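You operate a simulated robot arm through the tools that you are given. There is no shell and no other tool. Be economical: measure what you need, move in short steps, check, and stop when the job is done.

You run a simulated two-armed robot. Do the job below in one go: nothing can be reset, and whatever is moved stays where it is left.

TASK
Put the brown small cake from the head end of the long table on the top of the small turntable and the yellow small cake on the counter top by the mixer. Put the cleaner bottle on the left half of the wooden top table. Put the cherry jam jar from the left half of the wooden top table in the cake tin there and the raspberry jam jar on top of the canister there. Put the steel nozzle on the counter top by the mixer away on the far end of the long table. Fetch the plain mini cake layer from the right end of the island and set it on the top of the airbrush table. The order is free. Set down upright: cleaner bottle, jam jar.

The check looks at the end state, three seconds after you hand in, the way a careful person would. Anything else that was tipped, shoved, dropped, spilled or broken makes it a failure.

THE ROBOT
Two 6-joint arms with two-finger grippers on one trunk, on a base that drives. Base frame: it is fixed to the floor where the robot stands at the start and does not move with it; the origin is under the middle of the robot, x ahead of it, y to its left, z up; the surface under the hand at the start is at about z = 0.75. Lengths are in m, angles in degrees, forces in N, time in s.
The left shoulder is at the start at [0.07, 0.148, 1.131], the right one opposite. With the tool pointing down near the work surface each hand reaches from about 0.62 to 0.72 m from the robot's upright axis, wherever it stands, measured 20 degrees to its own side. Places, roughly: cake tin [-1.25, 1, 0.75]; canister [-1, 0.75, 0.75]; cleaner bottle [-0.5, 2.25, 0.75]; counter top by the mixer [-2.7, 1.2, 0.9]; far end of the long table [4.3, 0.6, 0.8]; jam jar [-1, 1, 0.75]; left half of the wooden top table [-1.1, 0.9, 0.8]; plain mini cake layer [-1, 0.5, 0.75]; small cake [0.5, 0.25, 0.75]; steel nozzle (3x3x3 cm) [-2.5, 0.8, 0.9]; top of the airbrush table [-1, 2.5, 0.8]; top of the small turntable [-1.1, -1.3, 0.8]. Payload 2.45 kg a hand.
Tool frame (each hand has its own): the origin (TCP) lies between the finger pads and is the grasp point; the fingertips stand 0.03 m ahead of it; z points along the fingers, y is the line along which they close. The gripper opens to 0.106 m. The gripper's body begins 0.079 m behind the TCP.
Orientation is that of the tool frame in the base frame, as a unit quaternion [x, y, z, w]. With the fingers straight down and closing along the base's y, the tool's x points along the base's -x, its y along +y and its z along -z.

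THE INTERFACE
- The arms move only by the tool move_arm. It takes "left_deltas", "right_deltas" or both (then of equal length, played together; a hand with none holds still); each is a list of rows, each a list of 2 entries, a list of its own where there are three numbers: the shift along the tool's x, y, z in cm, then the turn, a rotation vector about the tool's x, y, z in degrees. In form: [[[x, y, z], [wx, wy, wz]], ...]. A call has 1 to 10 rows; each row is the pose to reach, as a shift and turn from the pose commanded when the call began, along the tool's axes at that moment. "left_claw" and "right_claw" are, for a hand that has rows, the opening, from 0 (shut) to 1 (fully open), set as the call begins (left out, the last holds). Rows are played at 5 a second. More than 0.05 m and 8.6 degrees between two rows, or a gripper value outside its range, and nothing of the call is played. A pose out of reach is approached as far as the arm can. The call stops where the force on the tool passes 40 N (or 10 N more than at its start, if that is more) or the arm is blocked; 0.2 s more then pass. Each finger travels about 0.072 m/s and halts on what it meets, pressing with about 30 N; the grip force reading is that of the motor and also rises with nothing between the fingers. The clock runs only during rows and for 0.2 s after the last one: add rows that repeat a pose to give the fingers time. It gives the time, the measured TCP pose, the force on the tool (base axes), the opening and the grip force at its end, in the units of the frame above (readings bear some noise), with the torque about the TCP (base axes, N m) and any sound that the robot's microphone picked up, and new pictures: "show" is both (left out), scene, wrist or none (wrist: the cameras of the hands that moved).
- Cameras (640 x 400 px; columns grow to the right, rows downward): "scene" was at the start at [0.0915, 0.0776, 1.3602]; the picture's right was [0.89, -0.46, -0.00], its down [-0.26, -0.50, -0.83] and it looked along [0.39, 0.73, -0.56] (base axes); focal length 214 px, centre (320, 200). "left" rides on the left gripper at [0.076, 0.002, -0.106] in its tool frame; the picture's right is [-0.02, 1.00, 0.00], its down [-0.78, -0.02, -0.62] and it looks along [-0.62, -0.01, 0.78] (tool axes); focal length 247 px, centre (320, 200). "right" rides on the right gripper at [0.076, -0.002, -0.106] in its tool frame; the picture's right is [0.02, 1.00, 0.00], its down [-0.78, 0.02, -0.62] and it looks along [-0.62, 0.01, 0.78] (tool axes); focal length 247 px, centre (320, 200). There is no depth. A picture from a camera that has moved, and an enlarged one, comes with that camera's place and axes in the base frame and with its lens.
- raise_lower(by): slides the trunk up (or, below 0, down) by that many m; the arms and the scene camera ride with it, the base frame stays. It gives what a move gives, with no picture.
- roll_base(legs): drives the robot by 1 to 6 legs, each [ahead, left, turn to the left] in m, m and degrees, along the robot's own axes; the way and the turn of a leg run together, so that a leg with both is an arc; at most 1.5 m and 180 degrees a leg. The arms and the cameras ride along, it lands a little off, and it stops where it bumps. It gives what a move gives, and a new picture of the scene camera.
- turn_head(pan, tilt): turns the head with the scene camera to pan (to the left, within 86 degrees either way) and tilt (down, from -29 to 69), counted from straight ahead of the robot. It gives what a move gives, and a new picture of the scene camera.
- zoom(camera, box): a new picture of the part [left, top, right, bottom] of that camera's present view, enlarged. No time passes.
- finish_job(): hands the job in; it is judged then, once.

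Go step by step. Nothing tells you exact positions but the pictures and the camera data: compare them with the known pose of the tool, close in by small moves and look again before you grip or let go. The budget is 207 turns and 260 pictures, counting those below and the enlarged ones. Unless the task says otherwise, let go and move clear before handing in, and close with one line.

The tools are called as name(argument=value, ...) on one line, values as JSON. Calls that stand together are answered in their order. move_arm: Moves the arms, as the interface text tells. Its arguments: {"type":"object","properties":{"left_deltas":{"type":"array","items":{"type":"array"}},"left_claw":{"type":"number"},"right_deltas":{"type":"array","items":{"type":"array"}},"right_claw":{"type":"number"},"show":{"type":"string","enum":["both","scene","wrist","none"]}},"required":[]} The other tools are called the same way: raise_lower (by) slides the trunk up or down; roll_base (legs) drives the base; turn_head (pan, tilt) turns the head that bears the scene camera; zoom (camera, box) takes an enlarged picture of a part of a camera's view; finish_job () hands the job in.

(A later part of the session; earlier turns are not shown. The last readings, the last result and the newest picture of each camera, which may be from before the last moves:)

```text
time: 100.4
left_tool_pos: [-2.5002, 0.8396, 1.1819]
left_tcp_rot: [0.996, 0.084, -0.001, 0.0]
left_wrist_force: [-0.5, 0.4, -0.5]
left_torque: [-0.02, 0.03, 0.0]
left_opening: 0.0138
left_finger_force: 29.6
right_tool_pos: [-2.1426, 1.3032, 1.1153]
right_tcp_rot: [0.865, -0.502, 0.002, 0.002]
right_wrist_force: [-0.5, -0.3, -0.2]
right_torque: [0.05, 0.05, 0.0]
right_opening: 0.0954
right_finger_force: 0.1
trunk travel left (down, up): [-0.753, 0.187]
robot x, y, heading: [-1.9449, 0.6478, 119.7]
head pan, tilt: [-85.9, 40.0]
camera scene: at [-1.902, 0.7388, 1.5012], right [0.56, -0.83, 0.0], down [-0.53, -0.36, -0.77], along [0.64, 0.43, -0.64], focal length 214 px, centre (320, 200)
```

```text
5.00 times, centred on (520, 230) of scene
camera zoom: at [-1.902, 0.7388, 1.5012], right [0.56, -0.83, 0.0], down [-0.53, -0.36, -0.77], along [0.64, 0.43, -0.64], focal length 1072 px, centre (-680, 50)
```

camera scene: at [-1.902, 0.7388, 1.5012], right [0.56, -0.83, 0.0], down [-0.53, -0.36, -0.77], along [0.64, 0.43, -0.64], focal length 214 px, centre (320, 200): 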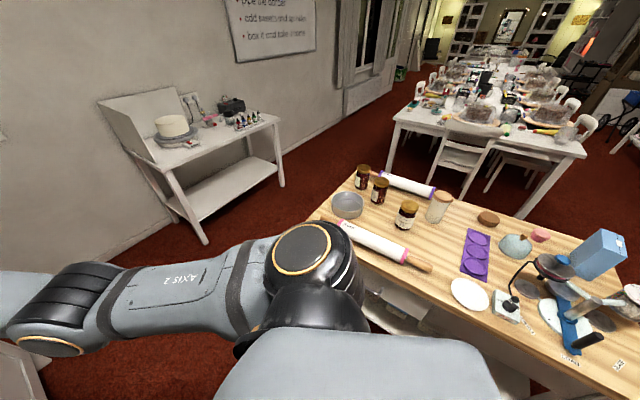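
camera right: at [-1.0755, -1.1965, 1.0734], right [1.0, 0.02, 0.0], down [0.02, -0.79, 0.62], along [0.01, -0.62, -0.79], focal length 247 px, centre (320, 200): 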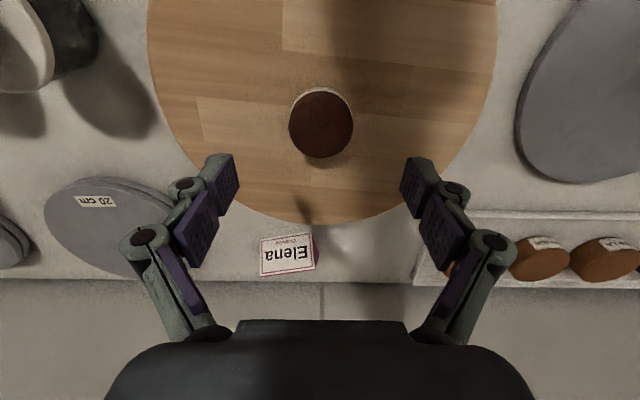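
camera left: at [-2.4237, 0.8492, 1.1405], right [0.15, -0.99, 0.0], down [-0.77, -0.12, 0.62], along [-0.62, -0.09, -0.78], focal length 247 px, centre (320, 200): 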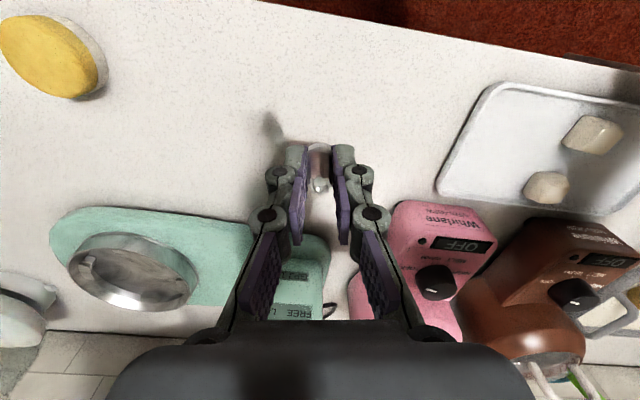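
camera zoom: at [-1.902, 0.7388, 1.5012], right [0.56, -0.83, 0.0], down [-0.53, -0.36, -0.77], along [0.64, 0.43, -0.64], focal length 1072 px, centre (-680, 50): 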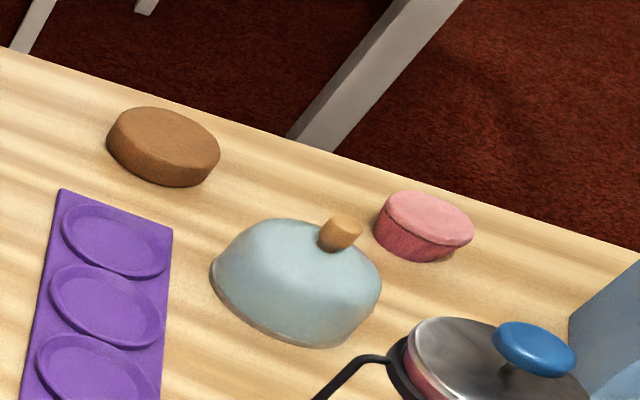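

Strawberry jar is the front one; the other two need reading. I drive around the north end of the table to face it from the north.

roll_base(legs=[[0, 0, -30], [0.85, 0, 0], [0, 0, -90], [0, 0, -90], [-0.2, 0.82, 0]])

turn_head(pan=0, tilt=48)

```text
time: 118.0
left_tool_pos: [-0.7222, 1.312, 1.1831]
left_tcp_rot: [0.155, 0.988, -0.001, 0.001]
left_wrist_force: [-0.3, 0.9, -0.4]
left_torque: [0.0, 0.03, 0.0]
left_opening: 0.014
left_finger_force: 30.5
right_tool_pos: [-1.2555, 1.0658, 1.1162]
right_tcp_rot: [0.694, 0.72, 0.003, -0.001]
right_wrist_force: [-0.5, 0.2, 0.8]
right_torque: [0.01, -0.02, -0.01]
right_opening: 0.0954
right_finger_force: 0.0
trunk travel left (down, up): [-0.753, 0.187]
robot x, y, heading: [-1.1286, 1.7324, -87.8]
head pan, tilt: [-85.9, 40.0]
camera scene: at [-1.2078, 1.6748, 1.5012], right [-0.11, 0.99, 0.0], down [0.64, 0.07, -0.77], along [-0.76, -0.08, -0.64], focal length 214 px, centre (320, 200)
```

scene: 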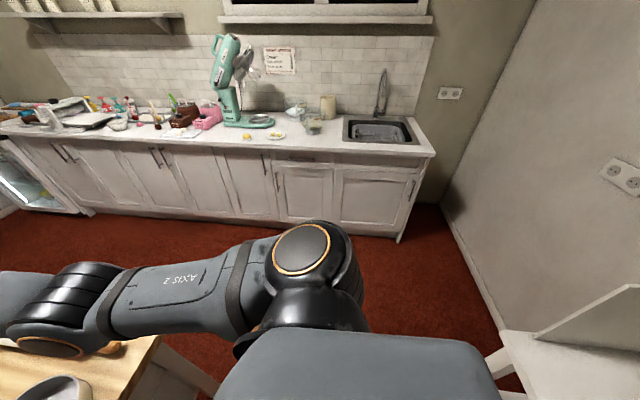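

```text
time: 119.6
left_tool_pos: [-0.7222, 1.3117, 1.1815]
left_tcp_rot: [0.155, 0.988, -0.001, 0.001]
left_wrist_force: [-0.2, 0.6, 0.7]
left_torque: [-0.02, -0.02, -0.01]
left_opening: 0.0141
left_finger_force: 29.8
right_tool_pos: [-1.2556, 1.0655, 1.1162]
right_tcp_rot: [0.693, 0.721, 0.001, -0.001]
right_wrist_force: [0.7, -0.7, -0.4]
right_torque: [0.01, -0.04, 0.04]
right_opening: 0.0956
right_finger_force: 0.1
trunk travel left (down, up): [-0.753, 0.187]
robot x, y, heading: [-1.1232, 1.7362, -87.8]
head pan, tilt: [0.0, 48.0]
camera scene: at [-1.1197, 1.6055, 1.4898], right [-1.0, -0.04, 0.0], down [-0.03, 0.74, -0.67], along [0.03, -0.67, -0.74], focal length 214 px, centre (320, 200)
```

scene: 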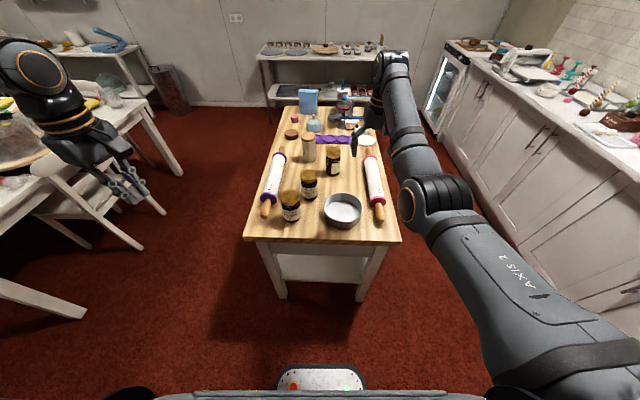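

zoom(camera="scene", box=[240, 140, 400, 240])

zoom(camera="scene", box=[270, 160, 350, 210])

```text
4.00 times, centred on (320, 190) of scene
camera zoom: at [-1.1197, 1.6055, 1.4898], right [-1.0, -0.04, 0.0], down [-0.03, 0.74, -0.67], along [0.03, -0.67, -0.74], focal length 858 px, centre (320, 240)
```

zoom: 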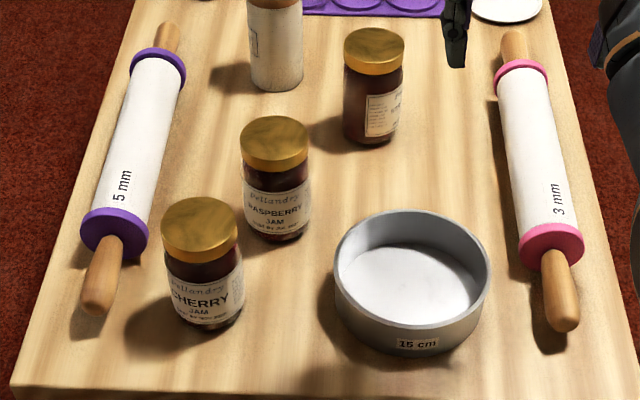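

```text
8.00 times, centred on (310, 185) of scene
camera zoom: at [-1.1197, 1.6055, 1.4898], right [-1.0, -0.04, 0.0], down [-0.03, 0.74, -0.67], along [0.03, -0.67, -0.74], focal length 1716 px, centre (400, 320)
```

zoom: 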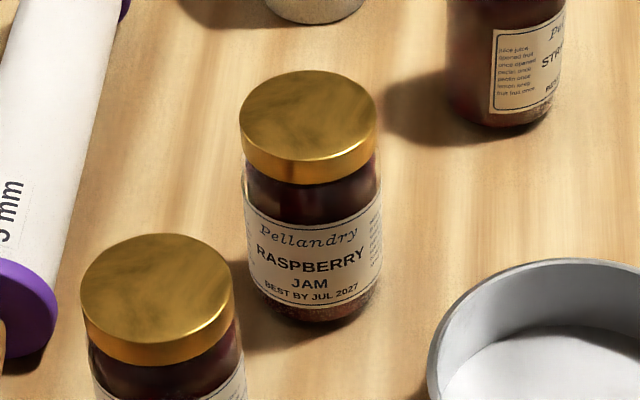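

Cherry is the jar nearest me at about (-0.977, 1.05), raspberry at about (-1.04, 0.93), tin at about (-1.19, 1.04). I shift so the right hand is over the cherry jar and look.

roll_base(legs=[[0.02, 0.279, 0]])

raise_lower(by=-0.1)

zoom(camera="right", box=[0, 0, 640, 400])

```text
time: 121.6
left_tool_pos: [-0.4506, 1.301, 1.1836]
left_tcp_rot: [0.156, 0.988, 0.0, 0.002]
left_wrist_force: [-0.2, -0.4, -1.1]
left_torque: [-0.01, -0.02, -0.01]
left_opening: 0.0136
left_finger_force: 30.3
right_tool_pos: [-0.9853, 1.0562, 1.1152]
right_tcp_rot: [0.695, 0.719, 0.003, -0.001]
right_wrist_force: [-0.3, 0.2, -0.9]
right_torque: [-0.01, -0.01, 0.01]
right_opening: 0.0955
right_finger_force: 0.1
trunk travel left (down, up): [-0.753, 0.187]
robot x, y, heading: [-0.8497, 1.7238, -88.0]
head pan, tilt: [0.0, 48.0]
camera scene: at [-0.8477, 1.596, 1.4898], right [-1.0, -0.04, 0.0], down [-0.03, 0.74, -0.67], along [0.02, -0.67, -0.74], focal length 214 px, centre (320, 200)
```

scene: 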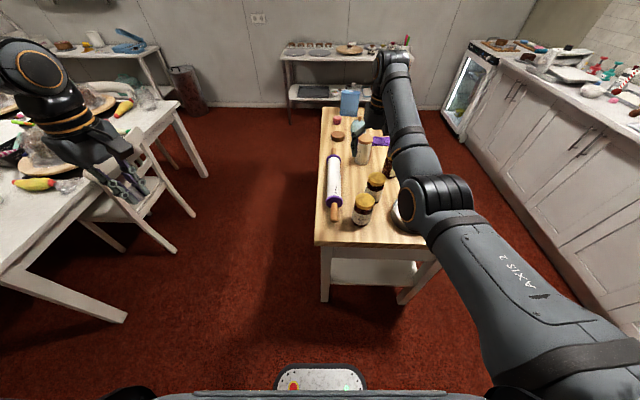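

```text
time: 122.9
left_tool_pos: [-0.4497, 1.3015, 1.0824]
left_tcp_rot: [0.157, 0.988, 0.0, 0.0]
left_wrist_force: [-0.2, -0.6, 0.5]
left_torque: [0.02, 0.0, -0.01]
left_opening: 0.014
left_finger_force: 29.9
right_tool_pos: [-0.9838, 1.0563, 1.0157]
right_tcp_rot: [0.694, 0.72, 0.002, -0.002]
right_wrist_force: [-0.5, -0.9, 0.2]
right_torque: [-0.01, -0.02, 0.01]
right_opening: 0.0951
right_finger_force: 0.0
trunk travel left (down, up): [-0.653, 0.287]
robot x, y, heading: [-0.8513, 1.7249, -87.8]
head pan, tilt: [0.0, 48.0]
```

```text
1.00 times, centred on (320, 200) of right (not enlarged: the box is as wide or as high as the picture)
camera zoom: at [-0.9871, 1.1309, 1.1232], right [1.0, 0.06, 0.0], down [0.04, -0.79, 0.62], along [0.04, -0.62, -0.79], focal length 247 px, centre (320, 200)
```

zoom: 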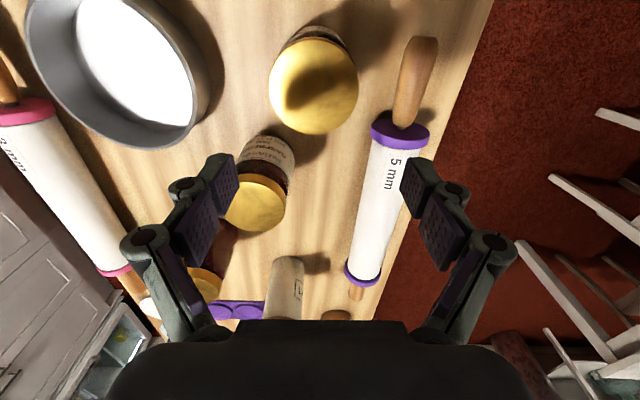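

Cherry's lid is at about (-0.988, 1.083, 0.92). I back 2.5 cm and lower further, then look again.

roll_base(legs=[[-0.026, -0.004, 0]])

raise_lower(by=-0.06)

zoom(camera="right", box=[0, 0, 640, 400])

```text
time: 123.7
left_tool_pos: [-0.4552, 1.321, 1.0799]
left_tcp_rot: [0.156, 0.988, 0.002, -0.001]
left_wrist_force: [0.9, -0.5, -0.6]
left_torque: [0.08, 0.01, 0.0]
left_opening: 0.0136
left_finger_force: 29.7
right_tool_pos: [-0.9884, 1.077, 1.0126]
right_tcp_rot: [0.696, 0.718, 0.003, -0.004]
right_wrist_force: [1.1, -0.6, 0.0]
right_torque: [0.06, 0.01, -0.02]
right_opening: 0.0952
right_finger_force: 0.1
trunk travel left (down, up): [-0.653, 0.287]
robot x, y, heading: [-0.8575, 1.7522, -88.0]
head pan, tilt: [0.0, 48.0]
camera scene: at [-0.85, 1.6161, 1.3891], right [-1.0, -0.04, 0.0], down [-0.03, 0.75, -0.67], along [0.02, -0.67, -0.75], focal length 214 px, centre (320, 200)
```

scene: 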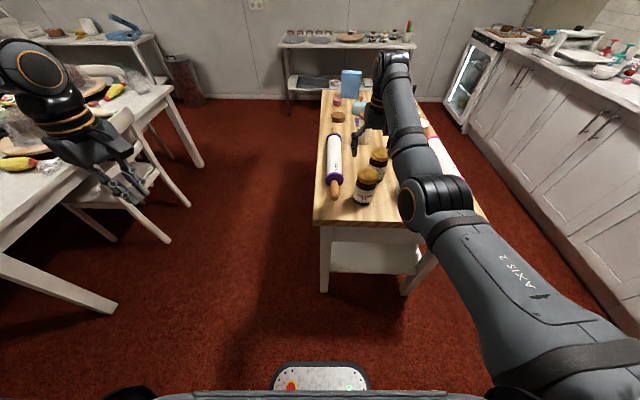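

```text
time: 124.7
left_tool_pos: [-0.4543, 1.3242, 1.0228]
left_tcp_rot: [0.157, 0.988, 0.0, 0.0]
left_wrist_force: [0.1, 0.1, -0.5]
left_torque: [-0.01, 0.0, 0.01]
left_opening: 0.0141
left_finger_force: 29.8
right_tool_pos: [-0.9881, 1.0804, 0.9551]
right_tcp_rot: [0.695, 0.719, 0.003, -0.002]
right_wrist_force: [0.3, 0.0, 0.2]
right_torque: [0.0, 0.0, -0.04]
right_opening: 0.0953
right_finger_force: 0.1
trunk travel left (down, up): [-0.593, 0.347]
robot x, y, heading: [-0.8557, 1.7508, -88.1]
head pan, tilt: [0.0, 48.0]
```

```text
1.00 times, centred on (320, 200) of right (not enlarged: the box is as wide or as high as the picture)
camera zoom: at [-0.9926, 1.1556, 1.0626], right [1.0, 0.06, 0.0], down [0.04, -0.79, 0.62], along [0.04, -0.62, -0.79], focal length 247 px, centre (320, 200)
```

zoom: 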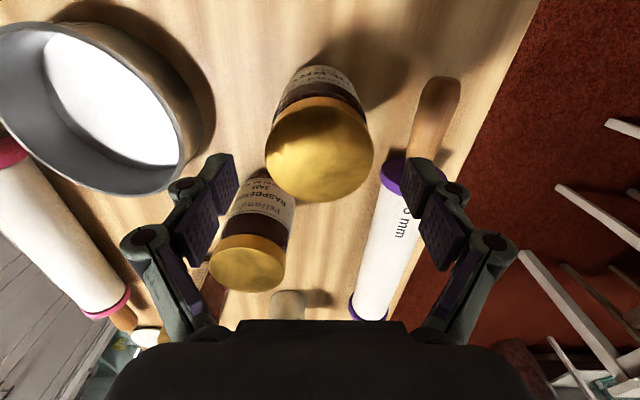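

Well centred over the cherry jar. I lower 9 cm and grip.

raise_lower(by=-0.09)

move_arm(right_deltas=[[[-0.3, 0, 0], [0, 0, 0]], [[-0.3, 0, 0], [0, 0, 0]], [[-0.3, 0, 0], [0, 0, 0]]], right_claw=0, show="wrist")

```text
time: 126.0
left_tool_pos: [-0.4541, 1.3266, 0.933]
left_tcp_rot: [0.156, 0.988, -0.001, 0.001]
left_wrist_force: [-1.0, -0.1, 0.2]
left_torque: [-0.01, -0.01, -0.03]
left_opening: 0.0139
left_finger_force: 29.6
right_tool_pos: [-0.9894, 1.082, 0.8664]
right_tcp_rot: [0.695, 0.719, 0.002, -0.002]
right_wrist_force: [0.0, 0.4, 0.9]
right_torque: [-0.02, -0.06, -0.01]
right_opening: 0.0953
right_finger_force: 0.0
trunk travel left (down, up): [-0.503, 0.437]
robot x, y, heading: [-0.8565, 1.7486, -88.0]
head pan, tilt: [0.0, 48.0]
```

```text
time: 126.8
left_tool_pos: [-0.4548, 1.3265, 0.9326]
left_tcp_rot: [0.156, 0.988, -0.001, 0.001]
left_wrist_force: [0.4, 0.8, 0.6]
left_torque: [0.0, -0.03, 0.01]
left_opening: 0.0139
left_finger_force: 30.3
right_tool_pos: [-0.9877, 1.0787, 0.8661]
right_tcp_rot: [0.696, 0.718, 0.002, -0.001]
right_wrist_force: [-2.2, -0.2, 5.1]
right_torque: [-0.05, 0.4, -0.01]
right_opening: 0.071
right_finger_force: 30.1
trunk travel left (down, up): [-0.503, 0.437]
robot x, y, heading: [-0.8549, 1.7537, -88.1]
head pan, tilt: [0.0, 48.0]
camera right: at [-0.9925, 1.1537, 0.9737], right [1.0, 0.06, 0.0], down [0.04, -0.78, 0.62], along [0.03, -0.62, -0.79], focal length 247 px, centre (320, 200)
```

right: 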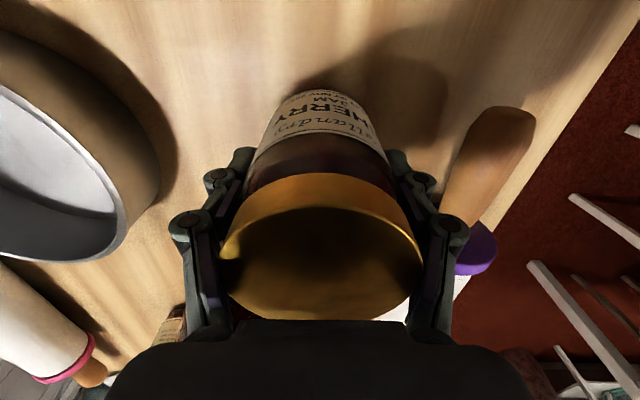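

The cherry jar is gripped. I lift with the trunk and move over the cake tin.

raise_lower(by=0.13)

roll_base(legs=[[0.013, -0.2, 0]])

zoom(camera="right", box=[0, 0, 640, 400])

```text
time: 128.3
left_tool_pos: [-0.4541, 1.3247, 1.0616]
left_tcp_rot: [0.157, 0.988, 0.0, 0.0]
left_wrist_force: [0.3, 0.0, 0.5]
left_torque: [0.02, -0.05, 0.01]
left_opening: 0.0137
left_finger_force: 29.5
right_tool_pos: [-0.9892, 1.0782, 0.9938]
right_tcp_rot: [0.695, 0.719, 0.003, -0.003]
right_wrist_force: [-0.1, -0.8, -6.6]
right_torque: [-0.02, 0.0, -0.03]
right_opening: 0.071
right_finger_force: 30.3
trunk travel left (down, up): [-0.633, 0.307]
robot x, y, heading: [-0.856, 1.7517, -88.3]
head pan, tilt: [0.0, 48.0]
```

```text
time: 129.9
left_tool_pos: [-0.654, 1.3036, 1.0625]
left_tcp_rot: [0.158, 0.987, 0.0, 0.0]
left_wrist_force: [0.8, 0.7, 0.7]
left_torque: [-0.02, -0.02, 0.03]
left_opening: 0.0139
left_finger_force: 29.7
right_tool_pos: [-1.1902, 1.0578, 0.9948]
right_tcp_rot: [0.697, 0.717, 0.003, -0.002]
right_wrist_force: [0.1, 0.3, -6.6]
right_torque: [0.0, -0.01, -0.04]
right_opening: 0.0708
right_finger_force: 29.7
trunk travel left (down, up): [-0.633, 0.307]
robot x, y, heading: [-1.0541, 1.732, -88.1]
head pan, tilt: [0.0, 48.0]
camera scene: at [-1.05, 1.6001, 1.3696], right [-1.0, -0.03, 0.0], down [-0.02, 0.74, -0.67], along [0.02, -0.67, -0.74], focal length 214 px, centre (320, 200)
```

scene: 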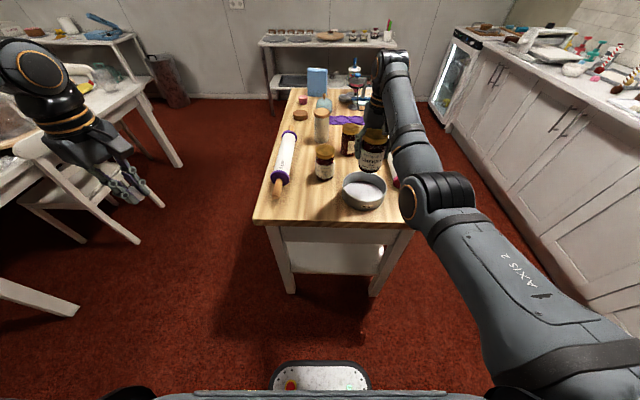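

```text
1.00 times, centred on (320, 200) of right (not enlarged: the box is as wide or as high as the picture)
camera zoom: at [-1.1932, 1.1332, 1.1024], right [1.0, 0.05, 0.0], down [0.04, -0.79, 0.62], along [0.03, -0.62, -0.79], focal length 247 px, centre (320, 200)
```

zoom: 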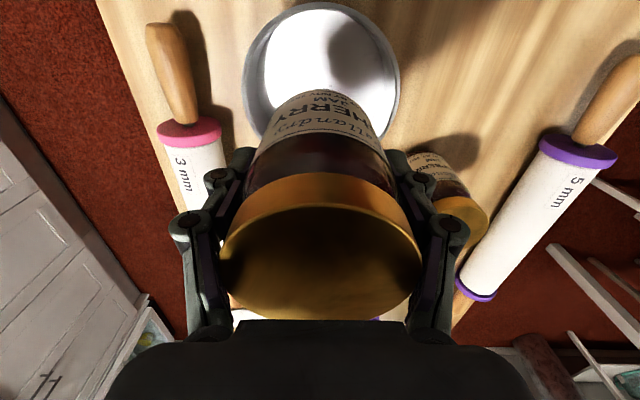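

The tin's centre is about (-1.19, 1.075); I back up 2 cm and lower the jar until just above the tin's floor.

roll_base(legs=[[-0.019, 0, 0]])

raise_lower(by=-0.08)

zoom(camera="right", box=[0, 0, 640, 400])

```text
time: 130.7
left_tool_pos: [-0.6563, 1.3182, 1.0603]
left_tcp_rot: [0.158, 0.987, 0.001, 0.0]
left_wrist_force: [0.4, -0.7, 0.1]
left_torque: [0.05, 0.04, -0.01]
left_opening: 0.0138
left_finger_force: 29.8
right_tool_pos: [-1.1901, 1.0742, 0.9919]
right_tcp_rot: [0.696, 0.718, 0.005, -0.004]
right_wrist_force: [0.1, -0.4, -6.9]
right_torque: [0.04, 0.03, -0.02]
right_opening: 0.0708
right_finger_force: 29.7
trunk travel left (down, up): [-0.633, 0.307]
robot x, y, heading: [-1.0535, 1.7492, -88.0]
head pan, tilt: [0.0, 48.0]
camera scene: at [-1.0517, 1.6141, 1.369], right [-1.0, -0.03, 0.0], down [-0.02, 0.75, -0.67], along [0.02, -0.67, -0.75], focal length 214 px, centre (320, 200)
```

scene: 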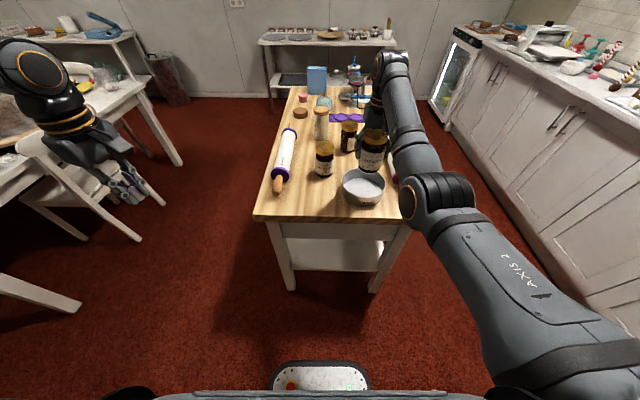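

```text
time: 131.9
left_tool_pos: [-0.6551, 1.3219, 0.9828]
left_tcp_rot: [0.158, 0.987, 0.0, 0.0]
left_wrist_force: [-0.4, 0.4, 0.1]
left_torque: [-0.01, 0.01, -0.01]
left_opening: 0.0142
left_finger_force: 30.0
right_tool_pos: [-1.1912, 1.0775, 0.9148]
right_tcp_rot: [0.697, 0.717, 0.003, -0.002]
right_wrist_force: [-0.5, -0.3, -6.5]
right_torque: [-0.03, 0.0, 0.01]
right_opening: 0.071
right_finger_force: 29.8
trunk travel left (down, up): [-0.553, 0.387]
robot x, y, heading: [-1.0547, 1.7477, -88.1]
head pan, tilt: [0.0, 48.0]
```

```text
1.00 times, centred on (320, 200) of right (not enlarged: the box is as wide or as high as the picture)
camera zoom: at [-1.1945, 1.1521, 1.0221], right [1.0, 0.05, 0.0], down [0.04, -0.79, 0.62], along [0.03, -0.61, -0.79], focal length 247 px, centre (320, 200)
```

zoom: 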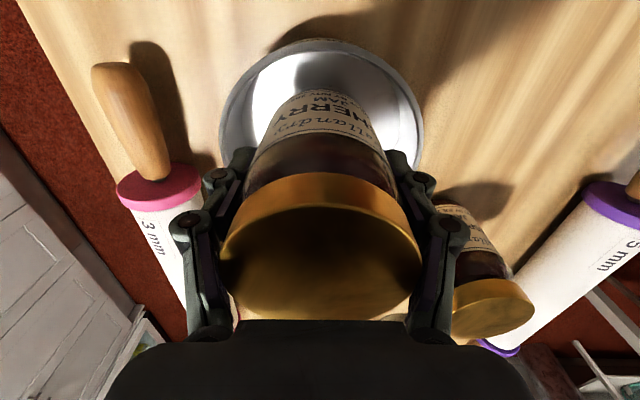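

Well centred. I lower the last centimetres.

raise_lower(by=-0.036)

move_arm(right_deltas=[[[0, 0, 0.3], [0, 0, 0]], [[0, 0, 0.6], [0, 0, 0]], [[0, 0, 0.9], [0, 0, 0]]], show="none")

```text
time: 132.7
left_tool_pos: [-0.6553, 1.3212, 0.9455]
left_tcp_rot: [0.158, 0.987, -0.001, 0.001]
left_wrist_force: [0.5, 0.7, 0.0]
left_torque: [-0.01, 0.0, 0.02]
left_opening: 0.0141
left_finger_force: 30.1
right_tool_pos: [-1.1902, 1.078, 0.8786]
right_tcp_rot: [0.697, 0.717, 0.003, -0.002]
right_wrist_force: [-0.1, -0.2, -6.1]
right_torque: [0.0, 0.04, -0.02]
right_opening: 0.071
right_finger_force: 30.3
trunk travel left (down, up): [-0.517, 0.423]
robot x, y, heading: [-1.0559, 1.7489, -88.3]
head pan, tilt: [0.0, 48.0]
```

```text
time: 133.5
left_tool_pos: [-0.6554, 1.3218, 0.9455]
left_tcp_rot: [0.158, 0.987, -0.001, 0.0]
left_wrist_force: [-0.2, -0.2, -0.4]
left_torque: [-0.01, 0.0, 0.03]
left_opening: 0.0139
left_finger_force: 30.2
right_tool_pos: [-1.1901, 1.0778, 0.8708]
right_tcp_rot: [0.696, 0.718, 0.002, -0.002]
right_wrist_force: [-1.3, -1.4, -0.3]
right_torque: [-0.17, 0.12, 0.01]
right_opening: 0.0707
right_finger_force: 30.1
trunk travel left (down, up): [-0.517, 0.423]
robot x, y, heading: [-1.0495, 1.7498, -88.3]
head pan, tilt: [0.0, 48.0]
```

The jar rests on the tin floor. I open and rise straight up.

move_arm(right_deltas=[[[0, 0, 0], [0, 0, 0]], [[0, 0, 0], [0, 0, 0]], [[0, 0, 0], [0, 0, 0]], [[0, 0, -2], [0, 0, 0]], [[0, 0, -4], [0, 0, 0]]], right_claw=0.9, show="none")

raise_lower(by=0.11)

zoom(camera="right", box=[0, 0, 640, 400])

```text
time: 134.7
left_tool_pos: [-0.6555, 1.3235, 0.9465]
left_tcp_rot: [0.158, 0.987, 0.0, -0.001]
left_wrist_force: [-0.4, 0.5, -0.6]
left_torque: [-0.01, -0.01, 0.0]
left_opening: 0.0137
left_finger_force: 30.3
right_tool_pos: [-1.1903, 1.0762, 0.9109]
right_tcp_rot: [0.696, 0.718, 0.003, -0.002]
right_wrist_force: [0.8, 0.0, -0.5]
right_torque: [0.05, -0.01, 0.01]
right_opening: 0.0957
right_finger_force: 0.0
trunk travel left (down, up): [-0.517, 0.423]
robot x, y, heading: [-1.0556, 1.7511, -88.5]
head pan, tilt: [0.0, 48.0]
```

```text
time: 136.1
left_tool_pos: [-0.6553, 1.3232, 1.057]
left_tcp_rot: [0.158, 0.987, 0.0, 0.0]
left_wrist_force: [0.3, -0.3, 0.2]
left_torque: [0.0, -0.01, -0.03]
left_opening: 0.014
left_finger_force: 29.5
right_tool_pos: [-1.1919, 1.0771, 1.0193]
right_tcp_rot: [0.696, 0.718, 0.003, -0.002]
right_wrist_force: [0.7, 0.0, 0.2]
right_torque: [0.01, 0.03, -0.01]
right_opening: 0.0954
right_finger_force: 0.0
trunk travel left (down, up): [-0.627, 0.313]
robot x, y, heading: [-1.0527, 1.7519, -88.4]
head pan, tilt: [0.0, 48.0]
```

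```text
1.00 times, centred on (320, 200) of right (not enlarged: the box is as wide or as high as the picture)
camera zoom: at [-1.1941, 1.151, 1.1272], right [1.0, 0.05, 0.0], down [0.04, -0.79, 0.62], along [0.03, -0.61, -0.79], focal length 247 px, centre (320, 200)
```

zoom: 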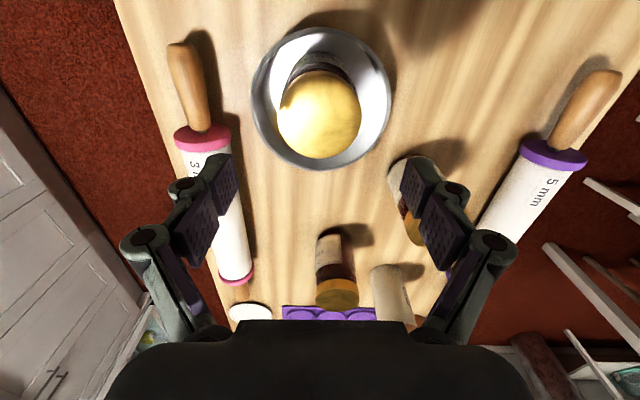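

The cherry jar stands in the tin. Next the raspberry jar at about (-1.047, 0.962).

roll_base(legs=[[0.119, 0.142, 0]])

raise_lower(by=-0.06)

zoom(camera="right", box=[0, 0, 640, 400])

```text
time: 137.7
left_tool_pos: [-0.5063, 1.2095, 1.0571]
left_tcp_rot: [0.156, 0.988, 0.0, 0.001]
left_wrist_force: [0.7, 0.3, -0.6]
left_torque: [-0.02, -0.01, -0.02]
left_opening: 0.0138
left_finger_force: 30.1
right_tool_pos: [-1.0414, 0.9631, 1.0199]
right_tcp_rot: [0.695, 0.719, 0.003, -0.002]
right_wrist_force: [0.4, -1.0, -0.1]
right_torque: [0.01, -0.01, 0.0]
right_opening: 0.0955
right_finger_force: 0.1
trunk travel left (down, up): [-0.627, 0.313]
robot x, y, heading: [-0.9105, 1.6365, -87.7]
head pan, tilt: [0.0, 48.0]
camera scene: at [-0.9037, 1.5064, 1.3638], right [-1.0, -0.03, 0.0], down [-0.03, 0.74, -0.67], along [0.02, -0.67, -0.74], focal length 214 px, centre (320, 200)
```

scene: 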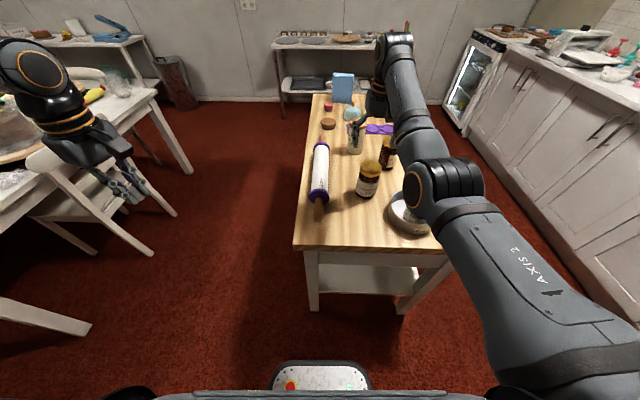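

```text
time: 138.7
left_tool_pos: [-0.5075, 1.2101, 0.996]
left_tcp_rot: [0.156, 0.988, 0.0, 0.001]
left_wrist_force: [-0.5, -0.6, -0.2]
left_torque: [-0.01, 0.0, 0.0]
left_opening: 0.0138
left_finger_force: 30.1
right_tool_pos: [-1.0411, 0.9631, 0.96]
right_tcp_rot: [0.696, 0.718, 0.003, -0.003]
right_wrist_force: [-0.5, 0.3, -0.2]
right_torque: [0.02, -0.01, 0.02]
right_opening: 0.0955
right_finger_force: 0.2
trunk travel left (down, up): [-0.567, 0.373]
robot x, y, heading: [-0.9044, 1.6364, -88.2]
head pan, tilt: [0.0, 48.0]
```

```text
1.00 times, centred on (320, 200) of right (not enlarged: the box is as wide or as high as the picture)
camera zoom: at [-1.0449, 1.0371, 1.0676], right [1.0, 0.05, 0.0], down [0.04, -0.79, 0.62], along [0.03, -0.62, -0.79], focal length 247 px, centre (320, 200)
```

zoom: 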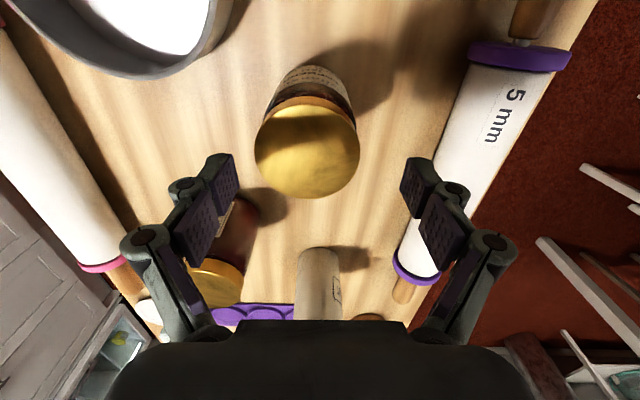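

I shift 0.9 cm sideways, lower and grip the raspberry jar.

move_arm(right_deltas=[[[0, -0.9, 0], [0, 0, 0]], [[0, -0.9, 0], [0, 0, 0]]], show="none")

raise_lower(by=-0.094)

move_arm(right_deltas=[[[0, 0, 0], [0, 0, 0]], [[0, 0, 0], [0, 0, 0]], [[0, 0, 0], [0, 0, 0]]], right_claw=0, show="wrist")

```text
time: 139.2
left_tool_pos: [-0.5071, 1.2095, 0.997]
left_tcp_rot: [0.157, 0.988, 0.0, 0.0]
left_wrist_force: [0.2, -0.6, 0.3]
left_torque: [0.0, -0.01, 0.01]
left_opening: 0.0139
left_finger_force: 29.9
right_tool_pos: [-1.0498, 0.9609, 0.96]
right_tcp_rot: [0.695, 0.719, 0.002, -0.003]
right_wrist_force: [-0.2, -0.7, -0.4]
right_torque: [0.0, 0.02, 0.0]
right_opening: 0.0955
right_finger_force: 0.0
trunk travel left (down, up): [-0.567, 0.373]
robot x, y, heading: [-0.9111, 1.6373, -88.0]
head pan, tilt: [0.0, 48.0]
```

```text
time: 140.5
left_tool_pos: [-0.5069, 1.2103, 0.9025]
left_tcp_rot: [0.156, 0.988, -0.001, 0.001]
left_wrist_force: [-0.1, 0.2, 0.1]
left_torque: [-0.05, 0.01, 0.01]
left_opening: 0.0141
left_finger_force: 30.0
right_tool_pos: [-1.0501, 0.9613, 0.8665]
right_tcp_rot: [0.696, 0.718, 0.003, -0.002]
right_wrist_force: [0.3, -0.3, 0.6]
right_torque: [-0.03, -0.01, 0.0]
right_opening: 0.0953
right_finger_force: 0.1
trunk travel left (down, up): [-0.473, 0.467]
robot x, y, heading: [-0.9084, 1.6343, -87.9]
head pan, tilt: [0.0, 48.0]
```

```text
time: 141.3
left_tool_pos: [-0.5075, 1.2104, 0.9022]
left_tcp_rot: [0.157, 0.988, 0.0, 0.0]
left_wrist_force: [0.1, -0.1, -1.6]
left_torque: [0.01, -0.02, -0.04]
left_opening: 0.014
left_finger_force: 30.2
right_tool_pos: [-1.0491, 0.9609, 0.8655]
right_tcp_rot: [0.696, 0.718, 0.003, -0.003]
right_wrist_force: [0.0, -2.4, 5.2]
right_torque: [0.17, 0.15, 0.06]
right_opening: 0.0716
right_finger_force: 29.7
trunk travel left (down, up): [-0.473, 0.467]
robot x, y, heading: [-0.9099, 1.6332, -88.1]
head pan, tilt: [0.0, 48.0]
camera right: at [-1.053, 1.0358, 0.9738], right [1.0, 0.05, 0.0], down [0.04, -0.79, 0.62], along [0.03, -0.62, -0.79], focal length 247 px, centre (320, 200)
```

right: 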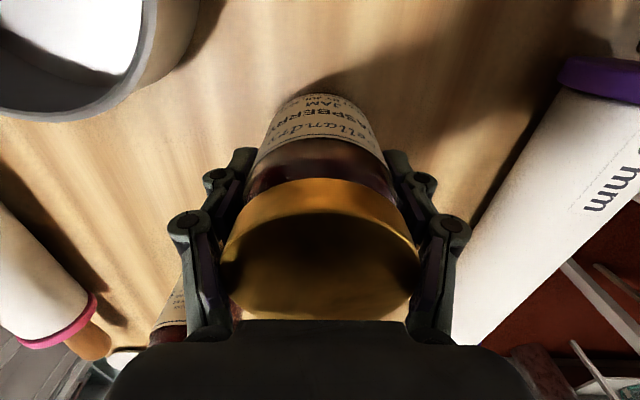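

Gripped. I lift high, raise the left hand too, and drive around to the east side facing the canister.

raise_lower(by=0.32)

move_arm(left_deltas=[[[0, 0, -3], [0, 0, 0]], [[0, 0, -6], [0, 0, 0]], [[0, 0, -10], [0, 0, 0]]], show="none")

roll_base(legs=[[0, 0.58, 0], [0, 0, -92], [0, 0.6, 0], [0, 0.48, 0]])

zoom(camera="right", box=[0, 0, 640, 400])

```text
time: 144.5
left_tool_pos: [-0.5072, 1.2087, 1.2205]
left_tcp_rot: [0.156, 0.988, 0.0, 0.0]
left_wrist_force: [1.3, 0.8, -0.3]
left_torque: [0.01, -0.02, 0.0]
left_opening: 0.0139
left_finger_force: 29.7
right_tool_pos: [-1.0501, 0.9599, 1.1851]
right_tcp_rot: [0.695, 0.719, 0.004, -0.003]
right_wrist_force: [-0.6, -0.5, -6.7]
right_torque: [0.0, 0.01, 0.01]
right_opening: 0.0717
right_finger_force: 29.9
trunk travel left (down, up): [-0.793, 0.147]
robot x, y, heading: [-0.9046, 1.6369, -88.2]
head pan, tilt: [0.0, 48.0]
```

```text
time: 145.3
left_tool_pos: [-0.5094, 1.2082, 1.3215]
left_tcp_rot: [0.158, 0.987, 0.001, 0.001]
left_wrist_force: [-0.5, 0.4, 0.6]
left_torque: [0.04, -0.02, 0.0]
left_opening: 0.0139
left_finger_force: 29.9
right_tool_pos: [-1.0514, 0.9594, 1.1854]
right_tcp_rot: [0.695, 0.719, 0.004, -0.002]
right_wrist_force: [-0.1, 0.1, -6.0]
right_torque: [0.01, 0.0, -0.02]
right_opening: 0.0717
right_finger_force: 30.5
trunk travel left (down, up): [-0.793, 0.147]
robot x, y, heading: [-0.908, 1.6349, -87.9]
head pan, tilt: [0.0, 48.0]
```

```text
time: 157.9
left_tool_pos: [-0.7587, 0.184, 1.322]
left_tcp_rot: [0.816, 0.578, 0.0, 0.001]
left_wrist_force: [0.0, -0.1, 0.3]
left_torque: [-0.01, 0.01, -0.03]
left_opening: 0.0139
left_finger_force: 29.7
right_tool_pos: [-0.9919, 0.7292, 1.1846]
right_tcp_rot: [1.0, 0.005, 0.005, 0.001]
right_wrist_force: [0.2, 0.3, -6.6]
right_torque: [-0.02, 0.01, -0.02]
right_opening: 0.0718
right_finger_force: 30.0
trunk travel left (down, up): [-0.793, 0.147]
robot x, y, heading: [-0.3224, 0.5713, -179.3]
head pan, tilt: [0.0, 48.0]
camera scene: at [-0.4509, 0.5702, 1.5296], right [-0.01, 1.0, 0.0], down [0.74, 0.01, -0.67], along [-0.67, -0.01, -0.74], focal length 214 px, centre (320, 200)
```

scene: 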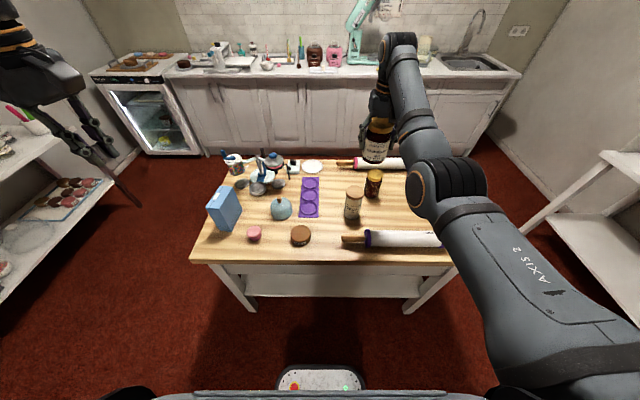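

```text
1.00 times, centred on (320, 200) of right (not enlarged: the box is as wide or as high as the picture)
camera zoom: at [-0.9167, 0.7317, 1.2923], right [0.03, -1.0, 0.0], down [-0.79, -0.02, 0.61], along [-0.61, -0.02, -0.79], focal length 247 px, centre (320, 200)
```

zoom: 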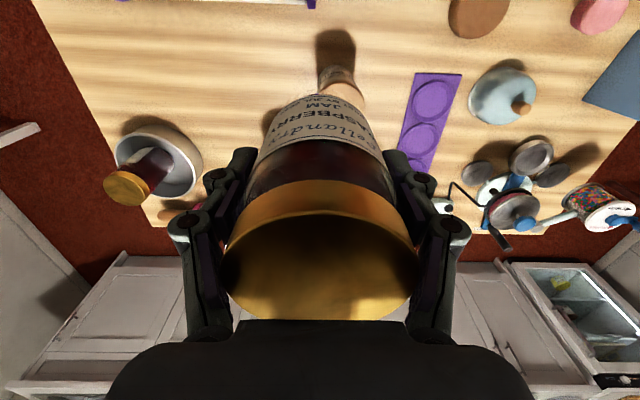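

The canister is at about (-1.027, 0.695) with its top at z≈0.94. I align the jar above it.

roll_base(legs=[[0.04, 0.034, 0]])

zoom(camera="right", box=[160, 0, 480, 200])

zoom(camera="scene", box=[280, 80, 440, 240])

```text
time: 158.8
left_tool_pos: [-0.7911, 0.1541, 1.3261]
left_tcp_rot: [0.817, 0.577, -0.004, 0.001]
left_wrist_force: [1.7, 0.7, 0.6]
left_torque: [-0.06, 0.07, 0.02]
left_opening: 0.0141
left_finger_force: 29.8
right_tool_pos: [-1.0257, 0.7011, 1.1887]
right_tcp_rot: [1.0, 0.003, 0.001, 0.003]
right_wrist_force: [1.1, 1.2, -5.7]
right_torque: [-0.07, 0.05, -0.03]
right_opening: 0.0716
right_finger_force: 29.8
trunk travel left (down, up): [-0.793, 0.147]
robot x, y, heading: [-0.3587, 0.5354, -179.7]
head pan, tilt: [0.0, 48.0]
camera scene: at [-0.4812, 0.5418, 1.5306], right [-0.01, 1.0, 0.0], down [0.74, 0.0, -0.67], along [-0.67, -0.01, -0.74], focal length 214 px, centre (320, 200)
```

scene: 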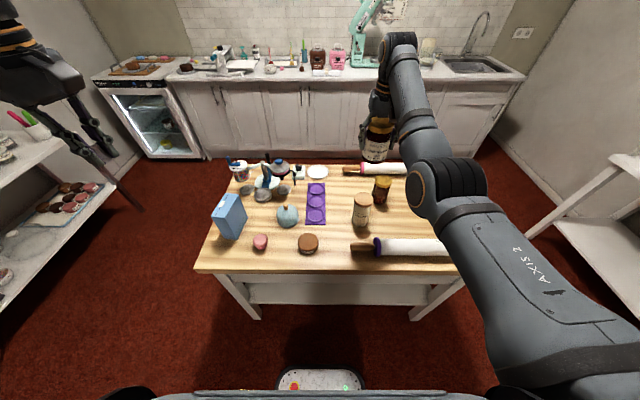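

```text
2.00 times, centred on (320, 100) of right
camera zoom: at [-0.9484, 0.7033, 1.2958], right [0.03, -1.0, 0.01], down [-0.78, -0.02, 0.62], along [-0.62, -0.02, -0.79], focal length 494 px, centre (320, 400)
```

zoom: 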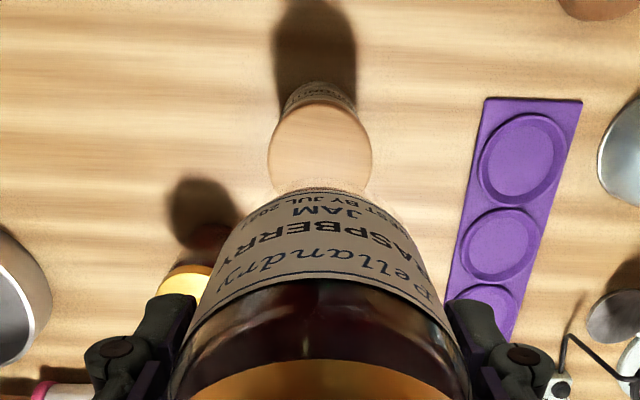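

```text
2.50 times, centred on (360, 160) of scene
camera zoom: at [-0.4812, 0.5418, 1.5306], right [-0.01, 1.0, 0.0], down [0.74, 0.0, -0.67], along [-0.67, -0.01, -0.74], focal length 536 px, centre (220, 300)
```

zoom: 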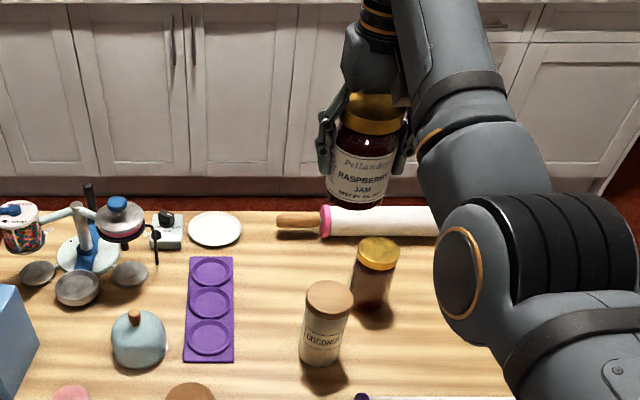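

Jar and canister line up within millimetres; the top's at z≈0.94. I lower to just above it and check.

raise_lower(by=-0.155)

zoom(camera="right", box=[160, 0, 480, 200])

zoom(camera="scene", box=[280, 80, 440, 240])

```text
time: 160.6
left_tool_pos: [-0.7986, 0.1482, 1.167]
left_tcp_rot: [0.817, 0.577, 0.0, 0.001]
left_wrist_force: [-0.3, -0.4, 0.5]
left_torque: [0.01, 0.03, 0.01]
left_opening: 0.0139
left_finger_force: 30.2
right_tool_pos: [-1.0321, 0.6976, 1.0307]
right_tcp_rot: [1.0, 0.004, 0.005, -0.001]
right_wrist_force: [-0.5, 0.1, -5.6]
right_torque: [0.0, 0.0, -0.03]
right_opening: 0.0717
right_finger_force: 30.5
trunk travel left (down, up): [-0.638, 0.302]
robot x, y, heading: [-0.3602, 0.5347, -179.4]
head pan, tilt: [0.0, 48.0]
```

```text
2.00 times, centred on (320, 100) of right
camera zoom: at [-0.9552, 0.6978, 1.1379], right [0.03, -1.0, 0.0], down [-0.79, -0.02, 0.61], along [-0.61, -0.02, -0.79], focal length 494 px, centre (320, 400)
```

zoom: 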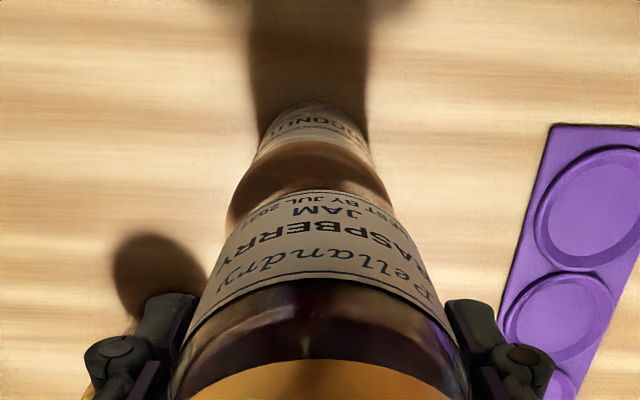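

```text
2.50 times, centred on (360, 160) of scene
camera zoom: at [-0.4895, 0.5351, 1.3747], right [-0.01, 1.0, 0.0], down [0.74, 0.01, -0.67], along [-0.67, -0.01, -0.74], focal length 536 px, centre (220, 300)
```

zoom: 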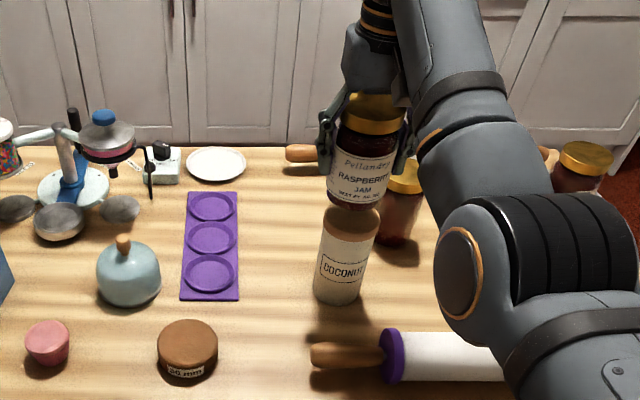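

I correct 5 mm and lower the jar onto the canister.

move_arm(right_deltas=[[[0.4, -0.4, 0.4], [0, 0, 0]], [[0.5, -0.4, 1], [0, 0, 0]], [[0.5, -0.4, 1.5], [0, 0, 0]], [[0.5, -0.4, 1.8], [0, 0, 0]]], show="none")

```text
time: 161.6
left_tool_pos: [-0.7984, 0.1481, 1.1656]
left_tcp_rot: [0.817, 0.577, -0.001, 0.0]
left_wrist_force: [0.1, -0.4, 1.1]
left_torque: [0.02, 0.05, 0.01]
left_opening: 0.0139
left_finger_force: 30.0
right_tool_pos: [-1.0304, 0.6993, 1.0118]
right_tcp_rot: [1.0, 0.004, 0.004, 0.0]
right_wrist_force: [-0.2, 0.0, -6.5]
right_torque: [0.02, 0.0, 0.02]
right_opening: 0.0715
right_finger_force: 30.6
right hand out of reach, approached as far as the arm can: row 1, 2, 3, 4
trunk travel left (down, up): [-0.638, 0.302]
robot x, y, heading: [-0.3581, 0.5372, -179.5]
head pan, tilt: [0.0, 48.0]
```

move_arm(right_deltas=[[[0, 0, 0.2], [0, 0, 0]], [[0, 0, 0.4], [0, 0, 0]], [[0, 0, 0.5], [0, 0, 0]]], show="none")

zoom(camera="scene", box=[310, 90, 410, 215])

```text
time: 162.4
left_tool_pos: [-0.7987, 0.1487, 1.166]
left_tcp_rot: [0.817, 0.577, -0.001, 0.001]
left_wrist_force: [0.6, -0.2, -0.1]
left_torque: [0.01, 0.0, 0.02]
left_opening: 0.0139
left_finger_force: 29.7
right_tool_pos: [-1.0296, 0.6997, 1.0051]
right_tcp_rot: [1.0, 0.003, 0.003, 0.0]
right_wrist_force: [-1.1, -0.5, -4.8]
right_torque: [-0.01, 0.05, 0.01]
right_opening: 0.0715
right_finger_force: 29.8
trunk travel left (down, up): [-0.638, 0.302]
robot x, y, heading: [-0.3614, 0.5373, -179.4]
head pan, tilt: [0.0, 48.0]
```

```text
3.20 times, centred on (360, 152) of scene
camera zoom: at [-0.4898, 0.5348, 1.3747], right [-0.01, 1.0, 0.0], down [0.74, 0.01, -0.67], along [-0.67, -0.01, -0.74], focal length 686 px, centre (192, 352)
```

zoom: 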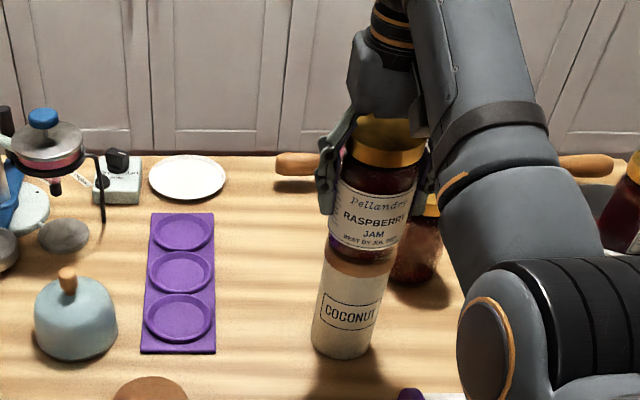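

move_arm(right_deltas=[[[0, 0, 0.15], [0, 0, 0]], [[0, 0, 0.3], [0, 0, 0]]], show="none")

```text
time: 163.0
left_tool_pos: [-0.7962, 0.1476, 1.1666]
left_tcp_rot: [0.817, 0.577, 0.0, 0.001]
left_wrist_force: [-0.1, 1.6, 0.3]
left_torque: [0.0, 0.01, -0.02]
left_opening: 0.014
left_finger_force: 29.7
right_tool_pos: [-1.0282, 0.6994, 1.0062]
right_tcp_rot: [1.0, 0.003, 0.003, 0.0]
right_wrist_force: [-2.6, 0.2, 5.1]
right_torque: [-0.03, 0.16, 0.02]
right_opening: 0.0716
right_finger_force: 30.1
trunk travel left (down, up): [-0.638, 0.302]
robot x, y, heading: [-0.358, 0.5336, -179.4]
head pan, tilt: [0.0, 48.0]
```

The jar rests on the canister. I release and rise by the trunk.

move_arm(right_deltas=[[[0, 0, -0.1], [0, 0, 0]], [[0, 0, -0.1], [0, 0, 0]], [[0, 0, -0.1], [0, 0, 0]]], right_claw=0.9, show="none")

raise_lower(by=0.15)

zoom(camera="right", box=[0, 0, 640, 400])

zoom(camera="scene", box=[200, 140, 460, 300])

```text
time: 163.8
left_tool_pos: [-0.797, 0.1488, 1.1656]
left_tcp_rot: [0.817, 0.577, -0.001, 0.0]
left_wrist_force: [0.5, -0.5, 0.5]
left_torque: [0.0, 0.05, 0.01]
left_opening: 0.014
left_finger_force: 29.9
right_tool_pos: [-1.0289, 0.7002, 1.0048]
right_tcp_rot: [1.0, 0.004, 0.005, 0.0]
right_wrist_force: [0.0, -0.2, 0.1]
right_torque: [-0.02, -0.02, -0.04]
right_opening: 0.0952
right_finger_force: 0.1
trunk travel left (down, up): [-0.638, 0.302]
robot x, y, heading: [-0.361, 0.5377, -179.5]
head pan, tilt: [0.0, 48.0]
```

```text
time: 165.6
left_tool_pos: [-0.7985, 0.1489, 1.3165]
left_tcp_rot: [0.816, 0.577, 0.0, 0.0]
left_wrist_force: [-0.7, 0.8, -0.3]
left_torque: [0.03, 0.05, 0.01]
left_opening: 0.0138
left_finger_force: 30.4
right_tool_pos: [-1.0281, 0.6991, 1.1559]
right_tcp_rot: [1.0, 0.003, 0.004, 0.001]
right_wrist_force: [0.3, 0.3, -0.2]
right_torque: [0.0, -0.02, 0.01]
right_opening: 0.0953
right_finger_force: 0.1
trunk travel left (down, up): [-0.788, 0.152]
robot x, y, heading: [-0.3602, 0.537, -179.3]
head pan, tilt: [0.0, 48.0]
```

```text
1.00 times, centred on (320, 200) of right (not enlarged: the box is as wide or as high as the picture)
camera zoom: at [-0.9528, 0.7012, 1.2627], right [0.03, -1.0, 0.0], down [-0.79, -0.02, 0.61], along [-0.61, -0.02, -0.79], focal length 247 px, centre (320, 200)
```

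zoom: 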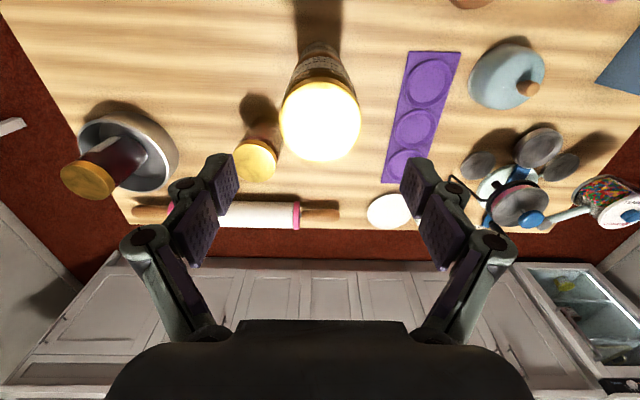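

```text
2.46 times, centred on (330, 220) of scene
camera zoom: at [-0.489, 0.5346, 1.5247], right [-0.01, 1.0, 0.0], down [0.74, 0.01, -0.67], along [-0.67, -0.01, -0.74], focal length 528 px, centre (295, 151)
```

zoom: 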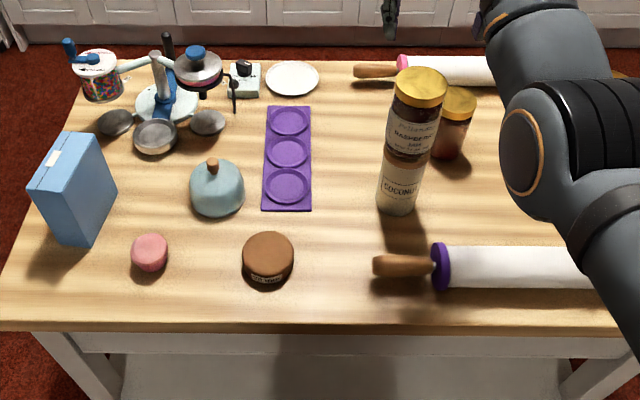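

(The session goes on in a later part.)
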